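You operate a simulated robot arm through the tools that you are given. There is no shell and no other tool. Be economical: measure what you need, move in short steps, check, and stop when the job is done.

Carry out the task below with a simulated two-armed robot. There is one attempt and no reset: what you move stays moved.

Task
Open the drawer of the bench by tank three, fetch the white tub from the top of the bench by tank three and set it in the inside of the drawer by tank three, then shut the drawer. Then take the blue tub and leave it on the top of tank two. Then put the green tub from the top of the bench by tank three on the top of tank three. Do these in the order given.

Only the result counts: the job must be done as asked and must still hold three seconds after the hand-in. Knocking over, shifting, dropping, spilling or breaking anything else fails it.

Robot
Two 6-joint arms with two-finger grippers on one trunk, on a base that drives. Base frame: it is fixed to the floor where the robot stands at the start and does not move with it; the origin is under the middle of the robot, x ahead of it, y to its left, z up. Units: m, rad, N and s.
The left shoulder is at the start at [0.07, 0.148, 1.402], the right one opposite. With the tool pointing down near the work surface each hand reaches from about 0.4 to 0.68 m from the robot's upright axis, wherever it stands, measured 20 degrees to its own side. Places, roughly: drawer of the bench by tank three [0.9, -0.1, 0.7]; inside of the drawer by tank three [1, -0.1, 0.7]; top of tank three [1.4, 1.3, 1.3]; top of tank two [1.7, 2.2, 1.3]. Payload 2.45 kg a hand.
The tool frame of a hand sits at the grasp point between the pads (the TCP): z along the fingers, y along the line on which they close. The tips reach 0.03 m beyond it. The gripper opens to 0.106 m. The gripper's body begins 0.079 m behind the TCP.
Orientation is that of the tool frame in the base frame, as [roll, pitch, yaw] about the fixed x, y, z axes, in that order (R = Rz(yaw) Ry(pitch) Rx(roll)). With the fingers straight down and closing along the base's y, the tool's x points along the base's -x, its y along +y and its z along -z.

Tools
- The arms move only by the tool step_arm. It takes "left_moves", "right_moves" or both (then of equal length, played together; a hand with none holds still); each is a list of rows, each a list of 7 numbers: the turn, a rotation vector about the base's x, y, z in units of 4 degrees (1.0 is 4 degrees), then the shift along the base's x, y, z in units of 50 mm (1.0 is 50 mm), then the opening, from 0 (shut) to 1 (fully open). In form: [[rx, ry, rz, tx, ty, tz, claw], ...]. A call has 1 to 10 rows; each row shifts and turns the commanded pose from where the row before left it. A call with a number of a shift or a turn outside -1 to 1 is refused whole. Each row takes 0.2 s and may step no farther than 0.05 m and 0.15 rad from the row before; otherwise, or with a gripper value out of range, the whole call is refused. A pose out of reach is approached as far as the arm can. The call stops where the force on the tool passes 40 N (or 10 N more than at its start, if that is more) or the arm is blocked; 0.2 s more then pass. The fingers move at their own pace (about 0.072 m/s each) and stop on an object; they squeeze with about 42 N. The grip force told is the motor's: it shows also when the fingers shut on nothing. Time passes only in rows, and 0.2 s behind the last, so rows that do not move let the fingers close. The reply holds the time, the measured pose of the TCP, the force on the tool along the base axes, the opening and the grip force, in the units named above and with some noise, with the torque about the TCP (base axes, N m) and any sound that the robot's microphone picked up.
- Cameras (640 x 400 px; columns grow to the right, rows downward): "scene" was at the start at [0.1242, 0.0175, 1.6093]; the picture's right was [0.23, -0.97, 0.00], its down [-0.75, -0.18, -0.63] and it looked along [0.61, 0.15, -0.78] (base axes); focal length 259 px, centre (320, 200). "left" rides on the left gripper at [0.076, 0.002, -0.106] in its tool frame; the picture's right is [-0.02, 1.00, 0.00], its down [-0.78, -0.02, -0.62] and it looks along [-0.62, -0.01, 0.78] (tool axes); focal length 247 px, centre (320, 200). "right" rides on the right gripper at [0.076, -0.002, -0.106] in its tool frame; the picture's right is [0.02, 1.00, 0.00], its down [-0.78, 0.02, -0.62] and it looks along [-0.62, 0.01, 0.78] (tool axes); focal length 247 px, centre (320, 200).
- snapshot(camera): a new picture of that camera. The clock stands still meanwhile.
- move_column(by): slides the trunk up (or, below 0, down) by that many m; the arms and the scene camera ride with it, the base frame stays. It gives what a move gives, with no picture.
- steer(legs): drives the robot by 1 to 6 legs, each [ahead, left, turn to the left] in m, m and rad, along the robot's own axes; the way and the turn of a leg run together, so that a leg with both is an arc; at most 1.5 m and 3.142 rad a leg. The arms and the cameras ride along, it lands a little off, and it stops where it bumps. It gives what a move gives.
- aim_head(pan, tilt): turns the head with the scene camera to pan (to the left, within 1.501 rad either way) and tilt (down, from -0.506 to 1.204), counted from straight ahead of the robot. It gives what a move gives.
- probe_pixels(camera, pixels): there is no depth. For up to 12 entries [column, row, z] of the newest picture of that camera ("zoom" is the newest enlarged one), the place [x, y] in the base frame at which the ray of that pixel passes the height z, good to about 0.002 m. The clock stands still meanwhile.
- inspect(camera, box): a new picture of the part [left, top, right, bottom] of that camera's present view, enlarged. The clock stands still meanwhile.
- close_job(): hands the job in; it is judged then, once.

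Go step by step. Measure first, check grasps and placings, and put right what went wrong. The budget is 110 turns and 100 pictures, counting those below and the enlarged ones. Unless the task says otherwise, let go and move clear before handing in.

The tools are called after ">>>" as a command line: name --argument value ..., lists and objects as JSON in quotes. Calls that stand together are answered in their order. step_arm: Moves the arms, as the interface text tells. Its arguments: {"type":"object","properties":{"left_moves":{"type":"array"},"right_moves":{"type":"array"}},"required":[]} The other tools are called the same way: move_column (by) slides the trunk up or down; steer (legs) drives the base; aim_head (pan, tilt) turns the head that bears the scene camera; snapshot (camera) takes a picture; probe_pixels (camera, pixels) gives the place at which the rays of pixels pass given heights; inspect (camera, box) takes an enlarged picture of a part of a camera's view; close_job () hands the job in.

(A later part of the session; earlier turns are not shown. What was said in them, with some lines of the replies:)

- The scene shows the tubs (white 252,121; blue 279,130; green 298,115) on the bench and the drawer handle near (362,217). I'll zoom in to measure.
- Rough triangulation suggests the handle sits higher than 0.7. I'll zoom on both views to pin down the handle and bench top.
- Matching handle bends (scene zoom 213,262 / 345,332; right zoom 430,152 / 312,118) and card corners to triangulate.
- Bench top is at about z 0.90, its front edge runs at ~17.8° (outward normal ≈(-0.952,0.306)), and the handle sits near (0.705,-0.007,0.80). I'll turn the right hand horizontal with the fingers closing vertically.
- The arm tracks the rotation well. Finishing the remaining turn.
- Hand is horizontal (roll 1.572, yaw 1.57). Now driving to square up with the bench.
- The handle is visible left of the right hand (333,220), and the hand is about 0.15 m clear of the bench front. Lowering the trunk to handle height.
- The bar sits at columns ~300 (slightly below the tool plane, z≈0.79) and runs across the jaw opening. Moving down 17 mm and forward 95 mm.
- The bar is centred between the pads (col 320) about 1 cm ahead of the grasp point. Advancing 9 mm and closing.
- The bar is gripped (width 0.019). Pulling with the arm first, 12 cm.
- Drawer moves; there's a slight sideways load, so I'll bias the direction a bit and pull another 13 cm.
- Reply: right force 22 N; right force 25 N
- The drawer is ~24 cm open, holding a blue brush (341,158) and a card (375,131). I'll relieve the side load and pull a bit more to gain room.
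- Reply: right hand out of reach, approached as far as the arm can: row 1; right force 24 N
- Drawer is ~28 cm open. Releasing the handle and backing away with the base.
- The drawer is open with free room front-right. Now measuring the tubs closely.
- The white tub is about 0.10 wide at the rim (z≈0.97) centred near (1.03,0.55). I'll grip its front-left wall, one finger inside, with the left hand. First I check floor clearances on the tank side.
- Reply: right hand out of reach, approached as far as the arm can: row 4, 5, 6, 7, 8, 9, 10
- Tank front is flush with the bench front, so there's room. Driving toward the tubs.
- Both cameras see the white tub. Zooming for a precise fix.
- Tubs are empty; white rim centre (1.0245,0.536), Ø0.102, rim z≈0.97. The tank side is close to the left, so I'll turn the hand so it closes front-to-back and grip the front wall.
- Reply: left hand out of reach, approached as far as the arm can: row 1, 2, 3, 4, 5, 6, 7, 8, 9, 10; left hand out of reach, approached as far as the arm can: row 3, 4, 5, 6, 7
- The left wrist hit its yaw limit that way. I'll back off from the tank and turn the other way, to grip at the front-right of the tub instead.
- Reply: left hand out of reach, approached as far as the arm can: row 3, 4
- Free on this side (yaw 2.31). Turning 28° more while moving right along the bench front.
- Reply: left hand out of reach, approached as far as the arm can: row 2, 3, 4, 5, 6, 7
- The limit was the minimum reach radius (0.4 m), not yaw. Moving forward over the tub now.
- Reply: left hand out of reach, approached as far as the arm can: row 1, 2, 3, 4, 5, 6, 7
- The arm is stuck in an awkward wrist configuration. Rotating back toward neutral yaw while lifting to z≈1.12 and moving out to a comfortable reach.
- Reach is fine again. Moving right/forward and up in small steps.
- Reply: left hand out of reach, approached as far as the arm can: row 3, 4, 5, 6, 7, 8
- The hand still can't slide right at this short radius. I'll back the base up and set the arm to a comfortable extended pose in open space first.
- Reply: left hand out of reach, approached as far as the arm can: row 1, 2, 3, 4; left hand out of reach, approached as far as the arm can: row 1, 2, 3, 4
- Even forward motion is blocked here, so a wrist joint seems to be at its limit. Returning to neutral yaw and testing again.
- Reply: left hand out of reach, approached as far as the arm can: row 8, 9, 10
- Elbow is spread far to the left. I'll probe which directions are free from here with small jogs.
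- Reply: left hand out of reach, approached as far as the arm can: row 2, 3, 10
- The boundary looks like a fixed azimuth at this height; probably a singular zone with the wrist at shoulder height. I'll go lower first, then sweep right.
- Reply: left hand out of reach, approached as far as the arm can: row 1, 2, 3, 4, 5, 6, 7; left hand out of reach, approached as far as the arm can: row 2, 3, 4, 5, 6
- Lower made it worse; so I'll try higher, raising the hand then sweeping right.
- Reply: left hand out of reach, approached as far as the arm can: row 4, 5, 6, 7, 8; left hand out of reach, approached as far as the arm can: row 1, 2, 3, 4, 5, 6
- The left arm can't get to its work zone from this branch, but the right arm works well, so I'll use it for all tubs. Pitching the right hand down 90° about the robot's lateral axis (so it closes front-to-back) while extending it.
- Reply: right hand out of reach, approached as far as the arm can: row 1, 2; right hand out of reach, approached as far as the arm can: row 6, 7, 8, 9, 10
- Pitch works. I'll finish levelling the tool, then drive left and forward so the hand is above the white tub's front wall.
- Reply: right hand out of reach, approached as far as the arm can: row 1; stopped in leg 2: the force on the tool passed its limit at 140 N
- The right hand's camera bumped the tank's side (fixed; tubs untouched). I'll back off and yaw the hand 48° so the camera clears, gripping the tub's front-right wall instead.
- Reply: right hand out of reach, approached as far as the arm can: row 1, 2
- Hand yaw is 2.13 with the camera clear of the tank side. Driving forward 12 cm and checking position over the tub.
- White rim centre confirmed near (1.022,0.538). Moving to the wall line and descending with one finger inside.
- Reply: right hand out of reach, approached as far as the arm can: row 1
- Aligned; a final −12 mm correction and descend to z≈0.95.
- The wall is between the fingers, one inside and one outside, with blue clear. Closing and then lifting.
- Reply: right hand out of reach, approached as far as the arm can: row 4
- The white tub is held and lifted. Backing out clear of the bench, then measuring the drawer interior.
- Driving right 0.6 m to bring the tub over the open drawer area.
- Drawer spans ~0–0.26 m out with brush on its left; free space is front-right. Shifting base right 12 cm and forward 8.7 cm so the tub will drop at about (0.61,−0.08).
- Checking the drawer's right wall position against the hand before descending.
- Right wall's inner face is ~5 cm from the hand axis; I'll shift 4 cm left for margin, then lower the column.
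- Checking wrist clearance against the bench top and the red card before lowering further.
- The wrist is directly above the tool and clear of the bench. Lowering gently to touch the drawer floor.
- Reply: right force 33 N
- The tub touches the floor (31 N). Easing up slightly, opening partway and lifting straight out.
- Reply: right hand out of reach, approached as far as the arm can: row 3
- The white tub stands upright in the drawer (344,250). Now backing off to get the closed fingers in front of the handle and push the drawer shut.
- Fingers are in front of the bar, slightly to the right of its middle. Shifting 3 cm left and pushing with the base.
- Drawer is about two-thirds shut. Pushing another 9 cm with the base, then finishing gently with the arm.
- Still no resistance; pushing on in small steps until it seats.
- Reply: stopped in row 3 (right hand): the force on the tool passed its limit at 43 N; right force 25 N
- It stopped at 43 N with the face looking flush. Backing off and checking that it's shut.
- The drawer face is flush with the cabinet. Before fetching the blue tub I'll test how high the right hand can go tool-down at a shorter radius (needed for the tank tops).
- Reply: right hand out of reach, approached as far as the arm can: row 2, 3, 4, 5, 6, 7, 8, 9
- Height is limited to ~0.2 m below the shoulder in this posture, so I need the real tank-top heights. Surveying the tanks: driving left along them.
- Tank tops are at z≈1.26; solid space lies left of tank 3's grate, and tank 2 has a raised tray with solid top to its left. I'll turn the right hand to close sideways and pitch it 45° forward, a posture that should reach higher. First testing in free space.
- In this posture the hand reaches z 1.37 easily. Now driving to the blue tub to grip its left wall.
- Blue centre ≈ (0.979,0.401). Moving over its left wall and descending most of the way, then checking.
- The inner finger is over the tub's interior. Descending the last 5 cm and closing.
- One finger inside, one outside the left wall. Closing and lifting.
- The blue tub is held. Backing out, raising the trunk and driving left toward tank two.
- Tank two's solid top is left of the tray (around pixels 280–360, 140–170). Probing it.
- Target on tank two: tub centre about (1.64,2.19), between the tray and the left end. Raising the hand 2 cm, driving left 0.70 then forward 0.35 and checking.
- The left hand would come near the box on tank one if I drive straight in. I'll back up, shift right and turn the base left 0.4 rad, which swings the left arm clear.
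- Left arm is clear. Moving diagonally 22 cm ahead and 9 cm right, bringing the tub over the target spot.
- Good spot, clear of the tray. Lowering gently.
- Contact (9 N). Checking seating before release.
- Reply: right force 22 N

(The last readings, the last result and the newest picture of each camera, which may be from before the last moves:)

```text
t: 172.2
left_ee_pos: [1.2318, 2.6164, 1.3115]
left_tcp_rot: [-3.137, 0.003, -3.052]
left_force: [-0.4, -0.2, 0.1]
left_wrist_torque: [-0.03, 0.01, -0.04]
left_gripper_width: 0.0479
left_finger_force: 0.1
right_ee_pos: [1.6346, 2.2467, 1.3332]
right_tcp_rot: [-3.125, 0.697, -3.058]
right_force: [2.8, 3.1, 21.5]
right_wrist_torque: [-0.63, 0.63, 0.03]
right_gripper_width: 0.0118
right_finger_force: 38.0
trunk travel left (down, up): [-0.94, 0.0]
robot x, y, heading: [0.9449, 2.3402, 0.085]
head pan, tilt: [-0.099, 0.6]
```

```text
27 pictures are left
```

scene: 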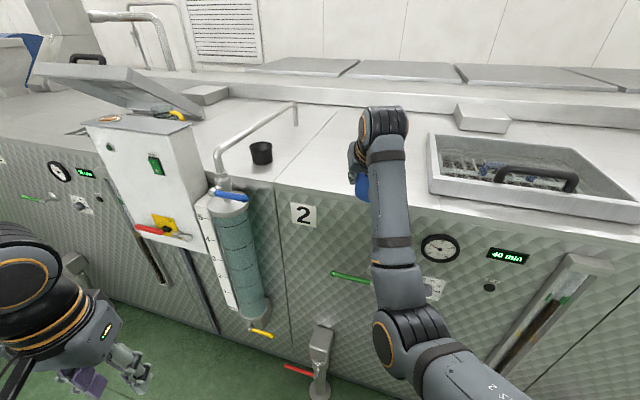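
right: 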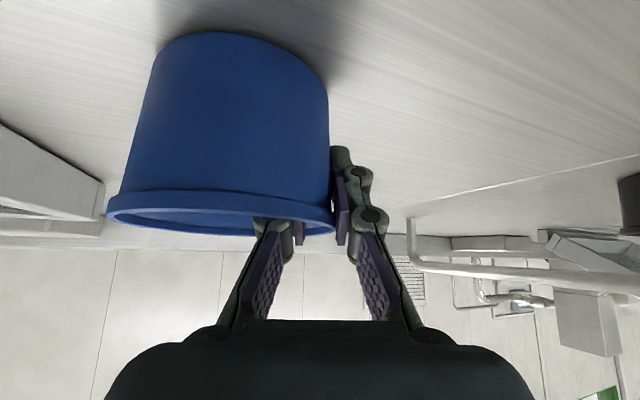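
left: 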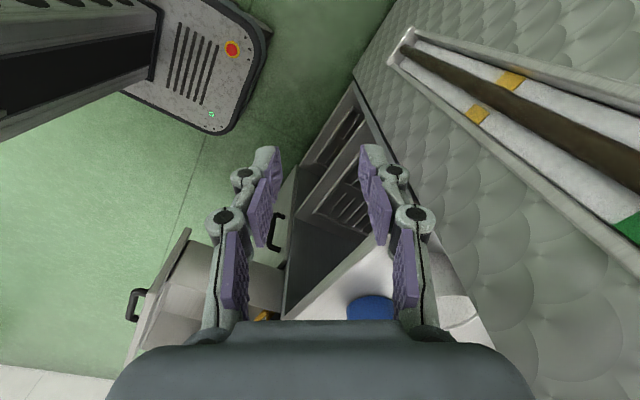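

Seated nearly flat. Opening and lifting straight up.

>>> step_arm --right_moves '[[0, 0, 0, 0, 0, 0.03, 0.45], [0, 0, 0, 0, 0, 0, 0.45], [0, 0, 0, 0, 0, 0, 0.45], [0, 0, 0, 0, 0, 0.3, 0.45], [0, 0, 0, 0, 0, 0.5, 0.45], [0, 0, 0, 0, 0, 0.5, 0.45], [0, 0, 0, 0, 0, 0.4, 0.45]]'

>>> snapshot --camera "right"

```text
t: 173.8
left_ee_pos: [1.2349, 2.6142, 1.3119]
left_tcp_rot: [-3.139, 0.002, -3.053]
left_force: [0.1, -0.7, 0.2]
left_wrist_torque: [0.01, 0.01, -0.02]
left_gripper_width: 0.0477
left_finger_force: 0.0
right_ee_pos: [1.635, 2.2432, 1.4171]
right_tcp_rot: [-3.126, 0.69, -3.059]
right_force: [0.1, -0.8, 0.8]
right_wrist_torque: [0.01, -0.03, 0.02]
right_gripper_width: 0.0475
right_finger_force: 0.1
trunk travel left (down, up): [-0.94, 0.0]
robot x, y, heading: [0.9486, 2.3427, 0.087]
head pan, tilt: [-0.099, 0.6]
```

```text
26 pictures are left
```

right: 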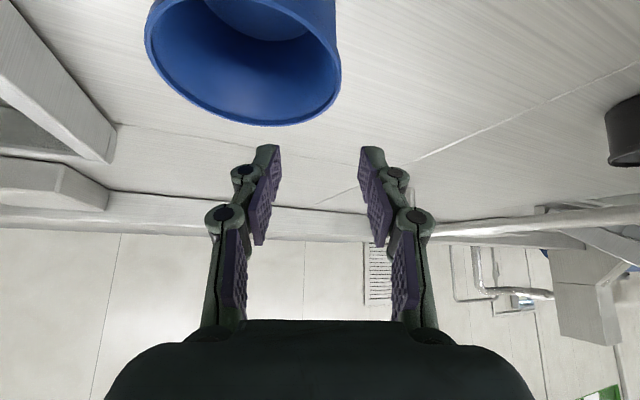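

Blue tub stands upright on tank two. Backing away, restoring heading, and driving back toward the bench for the green tub.

>>> steer --legs '[[-0.4, 0, 0], [0, 0, -0.392]]'

>>> aim_head --pan 0.0 --tilt 0.5

>>> snapshot --camera "scene"

>>> step_arm --right_moves '[[0, 0, 0, 0, 0, -0.9, 0.5], [0, 0, 0, 0, 0, -0.9, 0.5], [0, 0, 0, 0, 0, -0.9, 0.5], [0, 0, 0, 0, 0, -0.9, 0.5], [0, 0, 0, 0, 0, -0.9, 0.5], [0, 0, 0, 0, 0, -0.9, 0.5], [0, 0, 0, 0, 0, -0.9, 0.5]]'

```text
t: 177.5
left_ee_pos: [0.9167, 2.4483, 1.3104]
left_tcp_rot: [-3.139, 0.001, 2.84]
left_force: [0.5, 0.4, 0.2]
left_wrist_torque: [0.0, 0.02, -0.01]
left_gripper_width: 0.0477
left_finger_force: 0.1
right_ee_pos: [1.147, 1.9547, 1.4157]
right_tcp_rot: [-3.124, 0.688, 2.833]
right_force: [-0.4, 0.9, -0.7]
right_wrist_torque: [0.0, 0.02, -0.01]
right_gripper_width: 0.0477
right_finger_force: 0.0
trunk travel left (down, up): [-0.94, 0.0]
robot x, y, heading: [0.5443, 2.3022, -0.306]
head pan, tilt: [-0.099, 0.6]
```

```text
t: 178.2
left_ee_pos: [0.9176, 2.448, 1.3113]
left_tcp_rot: [-3.137, 0.003, 2.838]
left_force: [-0.3, 1.2, 0.2]
left_wrist_torque: [0.03, 0.0, 0.01]
left_gripper_width: 0.0477
left_finger_force: 0.1
right_ee_pos: [1.1458, 1.9536, 1.4154]
right_tcp_rot: [-3.124, 0.687, 2.832]
right_force: [-0.5, -0.4, 0.7]
right_wrist_torque: [-0.03, 0.0, 0.02]
right_gripper_width: 0.0476
right_finger_force: 0.1
trunk travel left (down, up): [-0.94, 0.0]
robot x, y, heading: [0.5492, 2.3035, -0.302]
head pan, tilt: [0.0, 0.499]
```

```text
25 pictures are left
```

scene: 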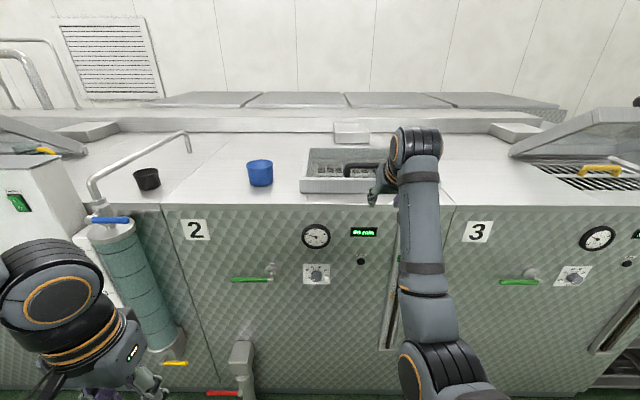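

```text
t: 179.8
left_ee_pos: [0.916, 2.4479, 1.3119]
left_tcp_rot: [3.142, 0.001, 2.84]
left_force: [0.5, 0.1, 0.1]
left_wrist_torque: [0.01, 0.03, 0.0]
left_gripper_width: 0.0478
left_finger_force: 0.0
right_ee_pos: [1.1466, 1.9531, 1.0993]
right_tcp_rot: [-3.127, 0.689, 2.83]
right_force: [0.4, -0.7, -0.5]
right_wrist_torque: [0.01, -0.01, 0.02]
right_gripper_width: 0.0528
right_finger_force: 0.1
trunk travel left (down, up): [-0.94, 0.0]
robot x, y, heading: [0.5473, 2.304, -0.303]
head pan, tilt: [0.0, 0.499]
```

Blue confirmed upright on tank two (260,172). Testing the low end of reach here in free space with the trunk high (keeps the elbow above bench height).

>>> step_arm --right_moves '[[0, 0, 0, 0, 0, -0.9, 0.5], [0, 0, 0, 0, 0, -0.9, 0.5], [0, 0, 0, 0, 0, -0.9, 0.5], [0, 0, 0, 0, 0, -0.2, 0.5]]'

>>> aim_head --pan -0.4 --tilt 0.75

>>> snapshot --camera "scene"

```text
t: 180.8
left_ee_pos: [0.9168, 2.447, 1.3119]
left_tcp_rot: [-3.139, 0.002, 2.838]
left_force: [-0.3, -0.5, -0.3]
left_wrist_torque: [0.03, 0.03, 0.0]
left_gripper_width: 0.0477
left_finger_force: 0.0
right_ee_pos: [1.1468, 1.9545, 0.9551]
right_tcp_rot: [-3.127, 0.689, 2.831]
right_force: [-0.2, -0.4, 0.0]
right_wrist_torque: [-0.02, 0.01, -0.01]
right_gripper_width: 0.0532
right_finger_force: 0.0
trunk travel left (down, up): [-0.94, 0.0]
robot x, y, heading: [0.5455, 2.305, -0.301]
head pan, tilt: [0.0, 0.499]
```

```text
t: 181.7
left_ee_pos: [0.9167, 2.4462, 1.3116]
left_tcp_rot: [-3.136, 0.003, 2.84]
left_force: [-0.2, 0.3, 0.8]
left_wrist_torque: [0.02, -0.03, -0.02]
left_gripper_width: 0.0477
left_finger_force: 0.0
right_ee_pos: [1.1459, 1.9547, 0.9563]
right_tcp_rot: [-3.126, 0.689, 2.831]
right_force: [0.8, 0.0, -0.2]
right_wrist_torque: [0.03, 0.03, -0.03]
right_gripper_width: 0.0528
right_finger_force: 0.0
trunk travel left (down, up): [-0.94, 0.0]
robot x, y, heading: [0.544, 2.3006, -0.304]
head pan, tilt: [-0.4, 0.75]
```

```text
24 pictures are left
```

scene: 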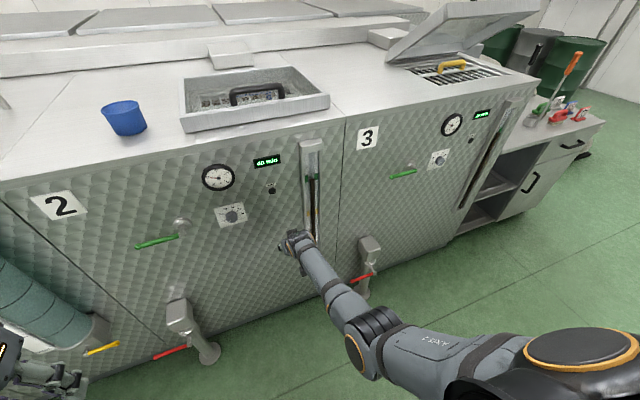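

Reach is fine and the elbow stays well back. Raising to z≈1.12, driving right along the tanks, then in toward the green tub.

>>> step_arm --right_moves '[[0, 0, 0, 0, 0, 0.9, 0.5], [0, 0, 0, 0, 0, 0.9, 0.5], [0, 0, 0, 0, 0, 0.9, 0.5], [0, 0, 0, 0, 0, 0.9, 0.5]]'

>>> steer --legs '[[0, -1.473, 0]]'

>>> steer --legs '[[0.36, 0, 0]]'

>>> snapshot --camera "scene"

>>> snapshot --camera "right"

```text
t: 182.7
left_ee_pos: [0.9155, 2.4481, 1.3113]
left_tcp_rot: [-3.137, 0.0, 2.839]
left_force: [0.5, 0.6, 0.2]
left_wrist_torque: [0.02, 0.01, 0.0]
left_gripper_width: 0.0476
left_finger_force: 0.1
right_ee_pos: [1.1451, 1.9542, 1.1362]
right_tcp_rot: [-3.126, 0.69, 2.832]
right_force: [0.1, 0.3, 0.7]
right_wrist_torque: [0.02, -0.01, 0.01]
right_gripper_width: 0.0532
right_finger_force: 0.0
trunk travel left (down, up): [-0.94, 0.0]
robot x, y, heading: [0.5423, 2.3049, -0.304]
head pan, tilt: [-0.4, 0.75]
```

```text
t: 190.0
left_ee_pos: [0.4729, 1.0366, 1.3106]
left_tcp_rot: [-3.138, 0.002, 2.834]
left_force: [0.4, 0.1, -0.1]
left_wrist_torque: [-0.02, -0.06, 0.0]
left_gripper_width: 0.0475
left_finger_force: 0.0
right_ee_pos: [0.7003, 0.5429, 1.1357]
right_tcp_rot: [-3.127, 0.689, 2.825]
right_force: [0.3, 0.7, -0.5]
right_wrist_torque: [-0.02, 0.01, -0.03]
right_gripper_width: 0.0529
right_finger_force: 0.1
trunk travel left (down, up): [-0.94, 0.0]
robot x, y, heading: [0.1014, 0.8942, -0.306]
head pan, tilt: [-0.4, 0.75]
```

```text
t: 192.3
left_ee_pos: [0.8124, 0.93, 1.3127]
left_tcp_rot: [-3.137, 0.004, 2.838]
left_force: [-0.9, 0.4, 0.0]
left_wrist_torque: [-0.02, -0.06, 0.0]
left_gripper_width: 0.0476
left_finger_force: 0.1
right_ee_pos: [1.0417, 0.4372, 1.1373]
right_tcp_rot: [-3.125, 0.69, 2.828]
right_force: [-0.4, 1.0, -0.9]
right_wrist_torque: [0.0, -0.01, 0.0]
right_gripper_width: 0.0531
right_finger_force: 0.1
trunk travel left (down, up): [-0.94, 0.0]
robot x, y, heading: [0.4437, 0.7889, -0.301]
head pan, tilt: [-0.4, 0.75]
```

```text
23 pictures are left
```

scene: 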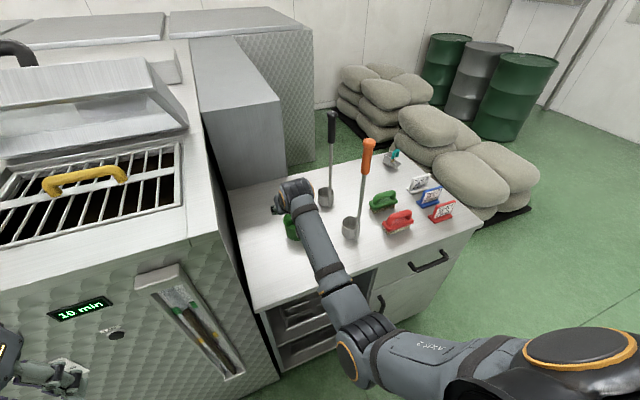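

```text
22 pictures are left
```

right: 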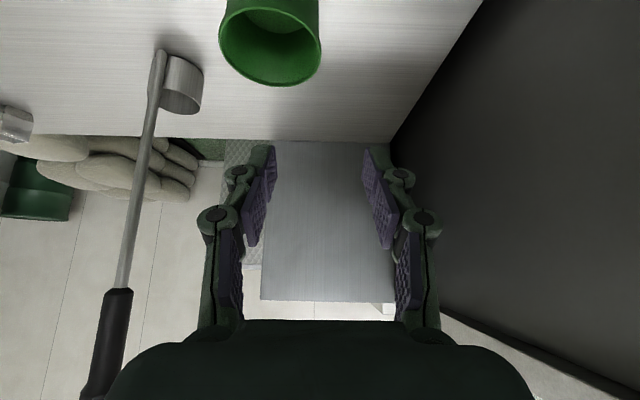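

>>> probe_pixels --camera "right" --pixels '[[219, 32, 0.97], [321, 42, 0.97], [272, 86, 0.97], [203, 85, 0.96], [150, 85, 1.0]]'

>>> inspect --camera "scene" --box '[230, 100, 430, 280]'

>>> probe_pixels --camera "scene" --pixels '[[350, 236, 0.9], [357, 215, 0.97], [363, 178, 1.14], [363, 178, 1.1], [368, 142, 1.3], [326, 203, 0.9], [314, 190, 1.25], [314, 190, 1.2], [331, 150, 1.2]]'

```text
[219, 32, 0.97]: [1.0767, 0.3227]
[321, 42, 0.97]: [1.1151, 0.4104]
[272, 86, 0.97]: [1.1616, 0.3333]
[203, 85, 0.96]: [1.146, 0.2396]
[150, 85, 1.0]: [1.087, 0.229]
```

```text
2.22 times, centred on (330, 190) of scene
```

zoom: 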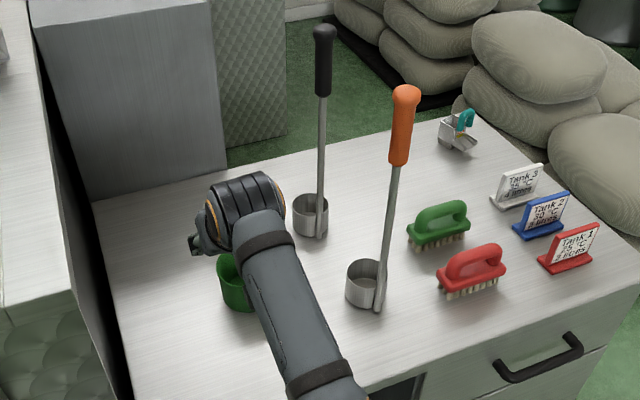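

```text
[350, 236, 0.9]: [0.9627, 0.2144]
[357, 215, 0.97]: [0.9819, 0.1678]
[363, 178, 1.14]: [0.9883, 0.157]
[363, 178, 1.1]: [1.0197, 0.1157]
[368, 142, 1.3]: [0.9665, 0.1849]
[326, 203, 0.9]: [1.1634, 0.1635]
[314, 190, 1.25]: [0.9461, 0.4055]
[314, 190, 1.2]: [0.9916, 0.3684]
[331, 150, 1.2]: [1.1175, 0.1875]
```

Green centre ≈ (1.110,0.360); ladles are ~0.2 m clear of the wrist. Driving forward 8.5 cm then fine-aligning above the left wall.

>>> steer --legs '[[0.085, 0, 0]]'

```text
t: 193.4
left_ee_pos: [0.887, 0.9059, 1.3139]
left_tcp_rot: [-3.139, 0.01, 2.837]
left_force: [-0.6, 0.7, 0.0]
left_wrist_torque: [-0.03, -0.08, -0.02]
left_gripper_width: 0.0474
left_finger_force: 0.0
right_ee_pos: [1.1171, 0.4145, 1.1406]
right_tcp_rot: [-3.129, 0.696, 2.832]
right_force: [-0.3, -0.1, 0.2]
right_wrist_torque: [-0.02, -0.03, -0.01]
right_gripper_width: 0.0529
right_finger_force: 0.1
trunk travel left (down, up): [-0.94, 0.0]
robot x, y, heading: [0.5222, 0.7641, -0.302]
head pan, tilt: [-0.4, 0.75]
```

>>> step_arm --right_moves '[[0, 0, 0, 0.15, -0.19, 0, 0.5], [0, 0, 0, 0, 0, -0.9, 0.5], [0, 0, 0, 0, 0, -0.9, 0.5], [0, 0, 0, 0, 0, -0.8, 0.5]]'

>>> snapshot --camera "right"

```text
t: 194.4
left_ee_pos: [0.8994, 0.903, 1.3086]
left_tcp_rot: [-3.139, -0.001, 2.839]
left_force: [-1.0, -0.3, -0.4]
left_wrist_torque: [0.0, 0.02, 0.03]
left_gripper_width: 0.0474
left_finger_force: 0.0
right_ee_pos: [1.1352, 0.3998, 1.0039]
right_tcp_rot: [-3.128, 0.69, 2.829]
right_force: [0.7, -0.1, -0.7]
right_wrist_torque: [0.01, -0.02, -0.04]
right_gripper_width: 0.0528
right_finger_force: 0.0
trunk travel left (down, up): [-0.94, 0.0]
robot x, y, heading: [0.5254, 0.7647, -0.307]
head pan, tilt: [-0.4, 0.75]
```

```text
20 pictures are left
```

right: 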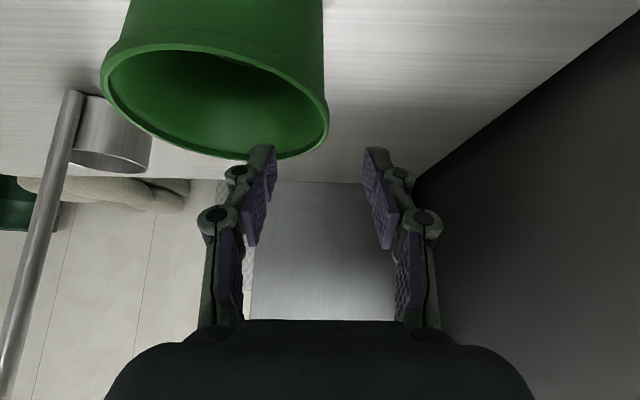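

The view matches the successful blue approach (rim left edge at col 329). Descending and closing.

>>> step_arm --right_moves '[[0, 0, 0, -0.06, 0, -0.4, 0.5], [0, 0, 0, 0, 0, -0.4, 0.5], [0, 0, 0, 0, 0, -0.22, 0.5], [0, 0, 0, 0, 0, 0, 0.5]]'

>>> snapshot --camera "right"

```text
t: 195.4
left_ee_pos: [0.895, 0.9039, 1.3109]
left_tcp_rot: [-3.138, 0.001, 2.838]
left_force: [-0.8, 0.7, -0.6]
left_wrist_torque: [0.0, -0.02, 0.03]
left_gripper_width: 0.0478
left_finger_force: 0.1
right_ee_pos: [1.1283, 0.4026, 0.9559]
right_tcp_rot: [-3.125, 0.69, 2.83]
right_force: [0.0, -0.4, 0.3]
right_wrist_torque: [0.01, -0.02, 0.0]
right_gripper_width: 0.0529
right_finger_force: 0.1
trunk travel left (down, up): [-0.94, 0.0]
robot x, y, heading: [0.5201, 0.76, -0.303]
head pan, tilt: [-0.4, 0.75]
```

```text
19 pictures are left
```

right: 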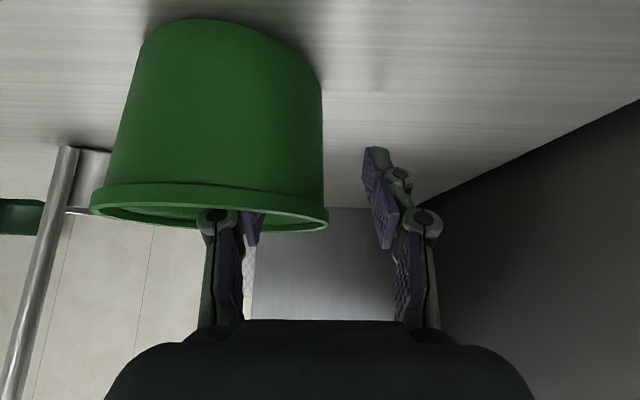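

Same geometry as with blue. Closing and lifting.

>>> step_arm --right_moves '[[0, 0, 0, 0, 0, 0, 0], [0, 0, 0, 0, 0, 0, 0], [0, 0, 0, 0, 0, 0, 0], [0, 0, 0, 0, 0, 0, 0], [0, 0, 0, 0, 0, 0.4, 0], [0, 0, 0, 0, 0, 0.6, 0], [0, 0, 0, 0, 0, 0.8, 0], [0, 0, 0, 0, 0, 0.9, 0], [0, 0, 0, 0, 0, 0.9, 0]]'

>>> snapshot --camera "right"

```text
t: 197.4
left_ee_pos: [0.8958, 0.9048, 1.3116]
left_tcp_rot: [-3.138, 0.001, 2.84]
left_force: [-0.3, 0.1, -0.4]
left_wrist_torque: [-0.04, 0.01, 0.01]
left_gripper_width: 0.0478
left_finger_force: 0.0
right_ee_pos: [1.1284, 0.4031, 1.1353]
right_tcp_rot: [-3.126, 0.686, 2.831]
right_force: [-0.7, 0.9, -0.1]
right_wrist_torque: [0.06, 0.03, 0.01]
right_gripper_width: 0.0115
right_finger_force: 38.0
trunk travel left (down, up): [-0.94, 0.0]
robot x, y, heading: [0.5235, 0.7599, -0.306]
head pan, tilt: [-0.4, 0.75]
```

```text
18 pictures are left
```

right: 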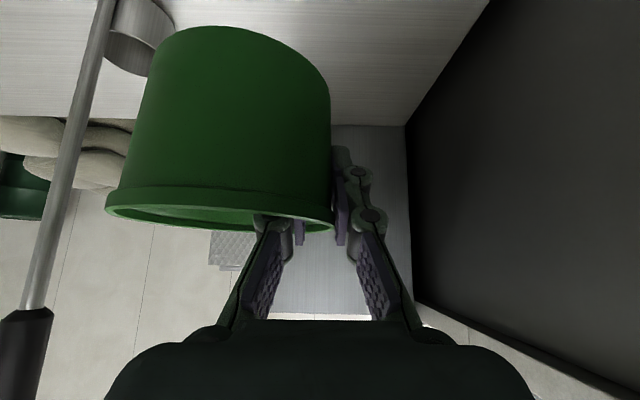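

Green held. Backing out, raising to z≈1.39, then driving to tank three's solid top.

>>> steer --legs '[[-0.5, 0, 0]]'

>>> step_arm --right_moves '[[0, 0, 0, 0, 0, 0.85, 0], [0, 0, 0, 0, 0, 0.85, 0], [0, 0, 0, 0, 0, 0.85, 0], [0, 0, 0, 0, 0, 0.85, 0], [0, 0, 0, 0, 0, 0.85, 0], [0, 0, 0, 0, 0, 0.85, 0]]'

>>> steer --legs '[[0, 0.998, 0], [0.3, 0, 0]]'

>>> aim_head --pan -0.1 --tilt 0.55

>>> snapshot --camera "scene"

```text
t: 200.3
left_ee_pos: [0.4198, 1.0541, 1.3106]
left_tcp_rot: [-3.138, 0.0, 2.837]
left_force: [0.3, 0.7, -0.3]
left_wrist_torque: [-0.01, 0.01, -0.01]
left_gripper_width: 0.0477
left_finger_force: 0.0
right_ee_pos: [0.6538, 0.5517, 1.1338]
right_tcp_rot: [-3.125, 0.687, 2.831]
right_force: [0.6, 0.1, -1.2]
right_wrist_torque: [0.02, -0.01, 0.03]
right_gripper_width: 0.0114
right_finger_force: 37.9
trunk travel left (down, up): [-0.94, 0.0]
robot x, y, heading: [0.0446, 0.9114, -0.305]
head pan, tilt: [-0.4, 0.75]
```

```text
t: 201.7
left_ee_pos: [0.4178, 1.0555, 1.31]
left_tcp_rot: [-3.138, 0.002, 2.837]
left_force: [-0.9, -0.4, -0.8]
left_wrist_torque: [0.0, -0.01, 0.0]
left_gripper_width: 0.0477
left_finger_force: 0.1
right_ee_pos: [0.6514, 0.552, 1.3908]
right_tcp_rot: [-3.126, 0.689, 2.83]
right_force: [-0.5, -0.2, -0.5]
right_wrist_torque: [-0.01, -0.04, -0.02]
right_gripper_width: 0.0115
right_finger_force: 37.4
trunk travel left (down, up): [-0.94, 0.0]
robot x, y, heading: [0.0437, 0.9113, -0.3]
head pan, tilt: [-0.4, 0.75]
```

```text
t: 208.5
left_ee_pos: [0.9947, 1.9169, 1.3109]
left_tcp_rot: [-3.137, 0.004, 2.842]
left_force: [-1.0, -0.4, 0.1]
left_wrist_torque: [-0.02, -0.04, -0.01]
left_gripper_width: 0.0476
left_finger_force: 0.1
right_ee_pos: [1.2308, 1.4176, 1.3911]
right_tcp_rot: [-3.125, 0.691, 2.836]
right_force: [-0.7, 0.7, -1.5]
right_wrist_torque: [0.02, -0.01, -0.01]
right_gripper_width: 0.0114
right_finger_force: 37.8
trunk travel left (down, up): [-0.94, 0.0]
robot x, y, heading: [0.6252, 1.7766, -0.295]
head pan, tilt: [-0.4, 0.75]
```

```text
t: 209.3
left_ee_pos: [0.9965, 1.9168, 1.3114]
left_tcp_rot: [-3.138, 0.002, 2.842]
left_force: [0.0, 0.9, 0.6]
left_wrist_torque: [-0.01, -0.02, -0.01]
left_gripper_width: 0.0477
left_finger_force: 0.0
right_ee_pos: [1.2338, 1.4155, 1.3894]
right_tcp_rot: [-3.128, 0.689, 2.835]
right_force: [0.1, -0.4, -0.1]
right_wrist_torque: [0.03, 0.01, -0.02]
right_gripper_width: 0.0113
right_finger_force: 38.0
trunk travel left (down, up): [-0.94, 0.0]
robot x, y, heading: [0.626, 1.7716, -0.3]
head pan, tilt: [-0.099, 0.55]
```

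```text
17 pictures are left
```

scene: 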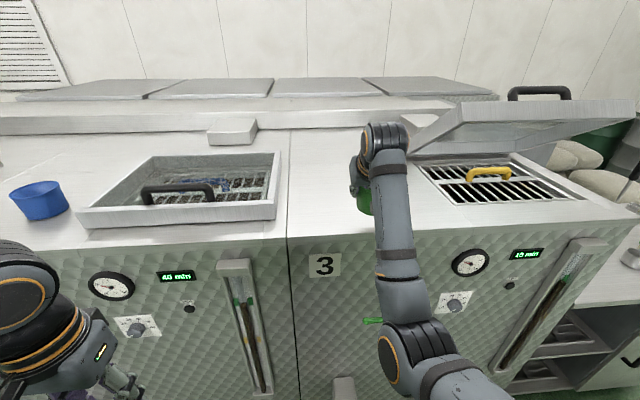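

Green tub is in line with the solid strip between the seam (col 288) and the grate (col 415). Forward 16 cm.

>>> steer --legs '[[0.16, 0, 0]]'

>>> snapshot --camera "scene"

>>> snapshot --camera "right"

```text
t: 210.8
left_ee_pos: [1.1473, 1.8708, 1.3127]
left_tcp_rot: [-3.139, 0.006, 2.842]
left_force: [-0.9, 0.5, -0.5]
left_wrist_torque: [0.0, -0.06, 0.04]
left_gripper_width: 0.0477
left_finger_force: 0.0
right_ee_pos: [1.3831, 1.369, 1.392]
right_tcp_rot: [-3.13, 0.692, 2.835]
right_force: [0.1, 0.2, -0.4]
right_wrist_torque: [0.02, -0.02, 0.02]
right_gripper_width: 0.0112
right_finger_force: 37.8
trunk travel left (down, up): [-0.94, 0.0]
robot x, y, heading: [0.7843, 1.7273, -0.301]
head pan, tilt: [-0.099, 0.55]
```

```text
16 pictures are left
```

scene: 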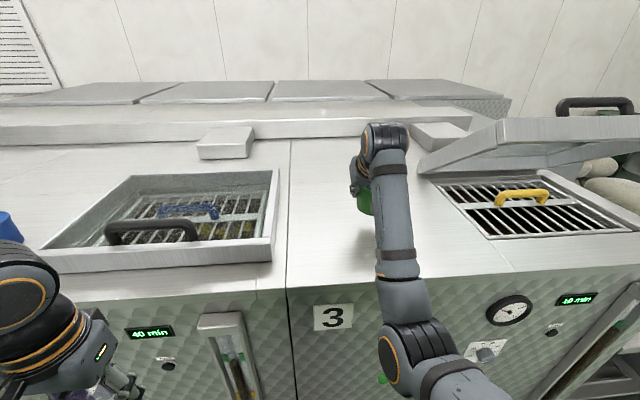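

```text
15 pictures are left
```

right: 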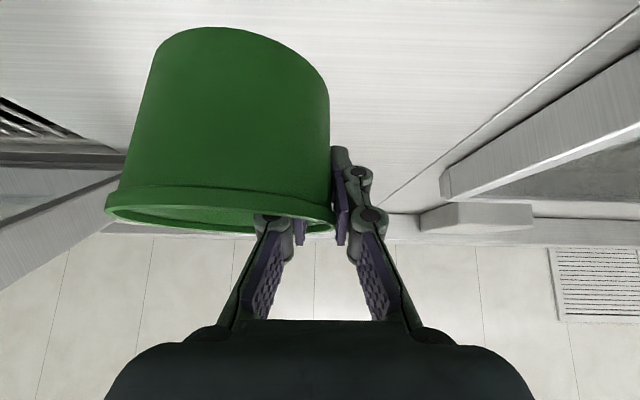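

Well placed over the solid area. Lowering gently as before.

>>> step_arm --right_moves '[[0, 0, 0, 0, 0, -0.3, 0], [0, 0, 0, 0, 0, -0.3, 0], [0, 0, 0, 0, 0, -0.15, 0], [0, 0, 0, 0, 0, -0.1, 0], [0, 0, 0, 0, 0, -0.1, 0], [0, 0, 0, 0, 0, -0.1, 0], [0, 0, 0, 0, 0, -0.1, 0]]'

```text
t: 212.3
left_ee_pos: [1.1502, 1.87, 1.3117]
left_tcp_rot: [-3.137, 0.002, 2.842]
left_force: [-0.6, -0.1, 0.0]
left_wrist_torque: [-0.02, 0.03, 0.01]
left_gripper_width: 0.0477
left_finger_force: 0.1
right_ee_pos: [1.3865, 1.3674, 1.3356]
right_tcp_rot: [-3.126, 0.695, 2.833]
right_force: [2.0, -0.9, 6.0]
right_wrist_torque: [-0.27, 0.22, 0.12]
right_gripper_width: 0.0112
right_finger_force: 37.8
trunk travel left (down, up): [-0.94, 0.0]
robot x, y, heading: [0.7791, 1.7291, -0.3]
head pan, tilt: [-0.099, 0.55]
```

Contact at the same height. A 3 mm press, then open and lift straight up.

>>> step_arm --right_moves '[[0, 0, 0, 0, 0, -0.06, 0], [0, 0, 0, 0, 0, 0.03, 0.45], [0, 0, 0, 0, 0, 0, 0.45], [0, 0, 0, 0, 0, 0, 0.45], [0, 0, 0, 0, 0, 0.3, 0.45], [0, 0, 0, 0, 0, 0.5, 0.45], [0, 0, 0, 0, 0, 0.5, 0.45], [0, 0, 0, 0, 0, 0.4, 0.45]]'

>>> snapshot --camera "right"

```text
t: 214.2
left_ee_pos: [1.1502, 1.8704, 1.3116]
left_tcp_rot: [-3.137, 0.0, 2.842]
left_force: [-0.3, 1.1, -0.9]
left_wrist_torque: [-0.02, 0.02, -0.03]
left_gripper_width: 0.0479
left_finger_force: 0.2
right_ee_pos: [1.3859, 1.3683, 1.4165]
right_tcp_rot: [-3.127, 0.69, 2.836]
right_force: [0.0, 0.4, 0.4]
right_wrist_torque: [0.03, 0.01, 0.02]
right_gripper_width: 0.0477
right_finger_force: 0.2
trunk travel left (down, up): [-0.94, 0.0]
robot x, y, heading: [0.7786, 1.7302, -0.295]
head pan, tilt: [-0.099, 0.55]
```

```text
14 pictures are left
```

right: 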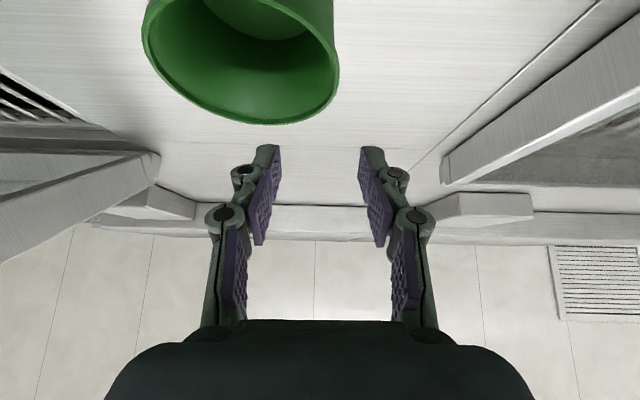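

Green is released and upright. Backing away and verifying everything, including the drawer.

>>> steer --legs '[[-0.5, 0, 0]]'

>>> aim_head --pan 0.0 --tilt 0.45

>>> snapshot --camera "scene"

>>> aim_head --pan -0.9 --tilt 0.55

>>> inspect --camera "scene" --box '[160, 100, 500, 320]'

```text
t: 217.1
left_ee_pos: [0.6714, 2.0183, 1.3106]
left_tcp_rot: [-3.137, 0.001, 2.842]
left_force: [-0.7, -0.5, -0.2]
left_wrist_torque: [0.0, 0.0, 0.0]
left_gripper_width: 0.0479
left_finger_force: 0.0
right_ee_pos: [0.9084, 1.5169, 1.4155]
right_tcp_rot: [-3.126, 0.687, 2.837]
right_force: [0.0, 0.5, 0.2]
right_wrist_torque: [0.01, 0.03, -0.02]
right_gripper_width: 0.0479
right_finger_force: 0.0
trunk travel left (down, up): [-0.94, 0.0]
robot x, y, heading: [0.2982, 1.8718, -0.298]
head pan, tilt: [-0.099, 0.55]
```

```text
t: 217.8
left_ee_pos: [0.6695, 2.0183, 1.3098]
left_tcp_rot: [-3.137, -0.001, 2.843]
left_force: [0.1, 0.0, -0.1]
left_wrist_torque: [0.03, -0.04, -0.03]
left_gripper_width: 0.0477
left_finger_force: 0.0
right_ee_pos: [0.9063, 1.5179, 1.4156]
right_tcp_rot: [-3.127, 0.689, 2.839]
right_force: [-0.5, 0.4, 0.2]
right_wrist_torque: [0.03, -0.01, 0.02]
right_gripper_width: 0.0477
right_finger_force: 0.0
trunk travel left (down, up): [-0.94, 0.0]
robot x, y, heading: [0.297, 1.8736, -0.297]
head pan, tilt: [0.0, 0.45]
```

```text
13 pictures are left
```

scene: 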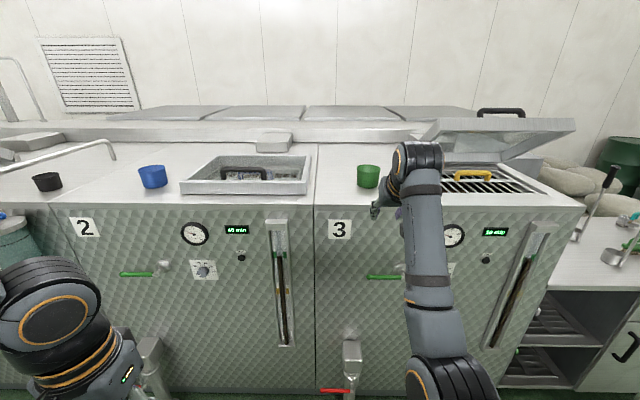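

```text
t: 219.0
left_ee_pos: [0.6696, 2.0182, 1.3115]
left_tcp_rot: [-3.136, 0.003, 2.843]
left_force: [-1.0, 0.3, 0.0]
left_wrist_torque: [0.03, 0.0, -0.01]
left_gripper_width: 0.0478
left_finger_force: 0.0
right_ee_pos: [0.9075, 1.5166, 1.4167]
right_tcp_rot: [-3.126, 0.689, 2.834]
right_force: [-0.9, 0.6, -0.6]
right_wrist_torque: [-0.03, 0.01, -0.02]
right_gripper_width: 0.0478
right_finger_force: 0.1
trunk travel left (down, up): [-0.94, 0.0]
robot x, y, heading: [0.3, 1.8744, -0.295]
head pan, tilt: [-0.901, 0.55]
```

```text
1.82 times, centred on (330, 210) of scene
```

zoom: 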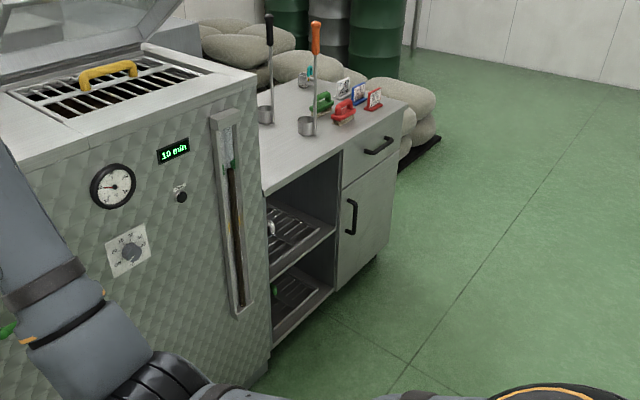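

Both tubs stand on their tanks. A closer look at the drawer's flushness.

>>> inspect --camera "scene" --box '[310, 140, 400, 240]'

```text
4.00 times, centred on (355, 190) of scene
```

zoom: 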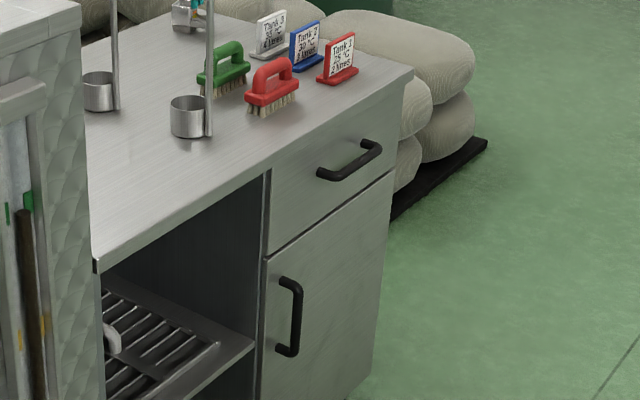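

The drawer face is flush with the cabinet door below it, the blue tub is on tank two and the green one on tank three, so I'm handing in.

>>> close_job

```text
The job is handed in.
```

The job is handed in. The white tub is in the closed drawer, the blue tub is on tank two and the green tub is on tank three, done in that order. In the last pictures both tank tubs stood upright and the drawer face was flush.

The right hand's camera bumped the tank's side once on the way to the white tub. Nothing in the pictures taken right after looked moved.
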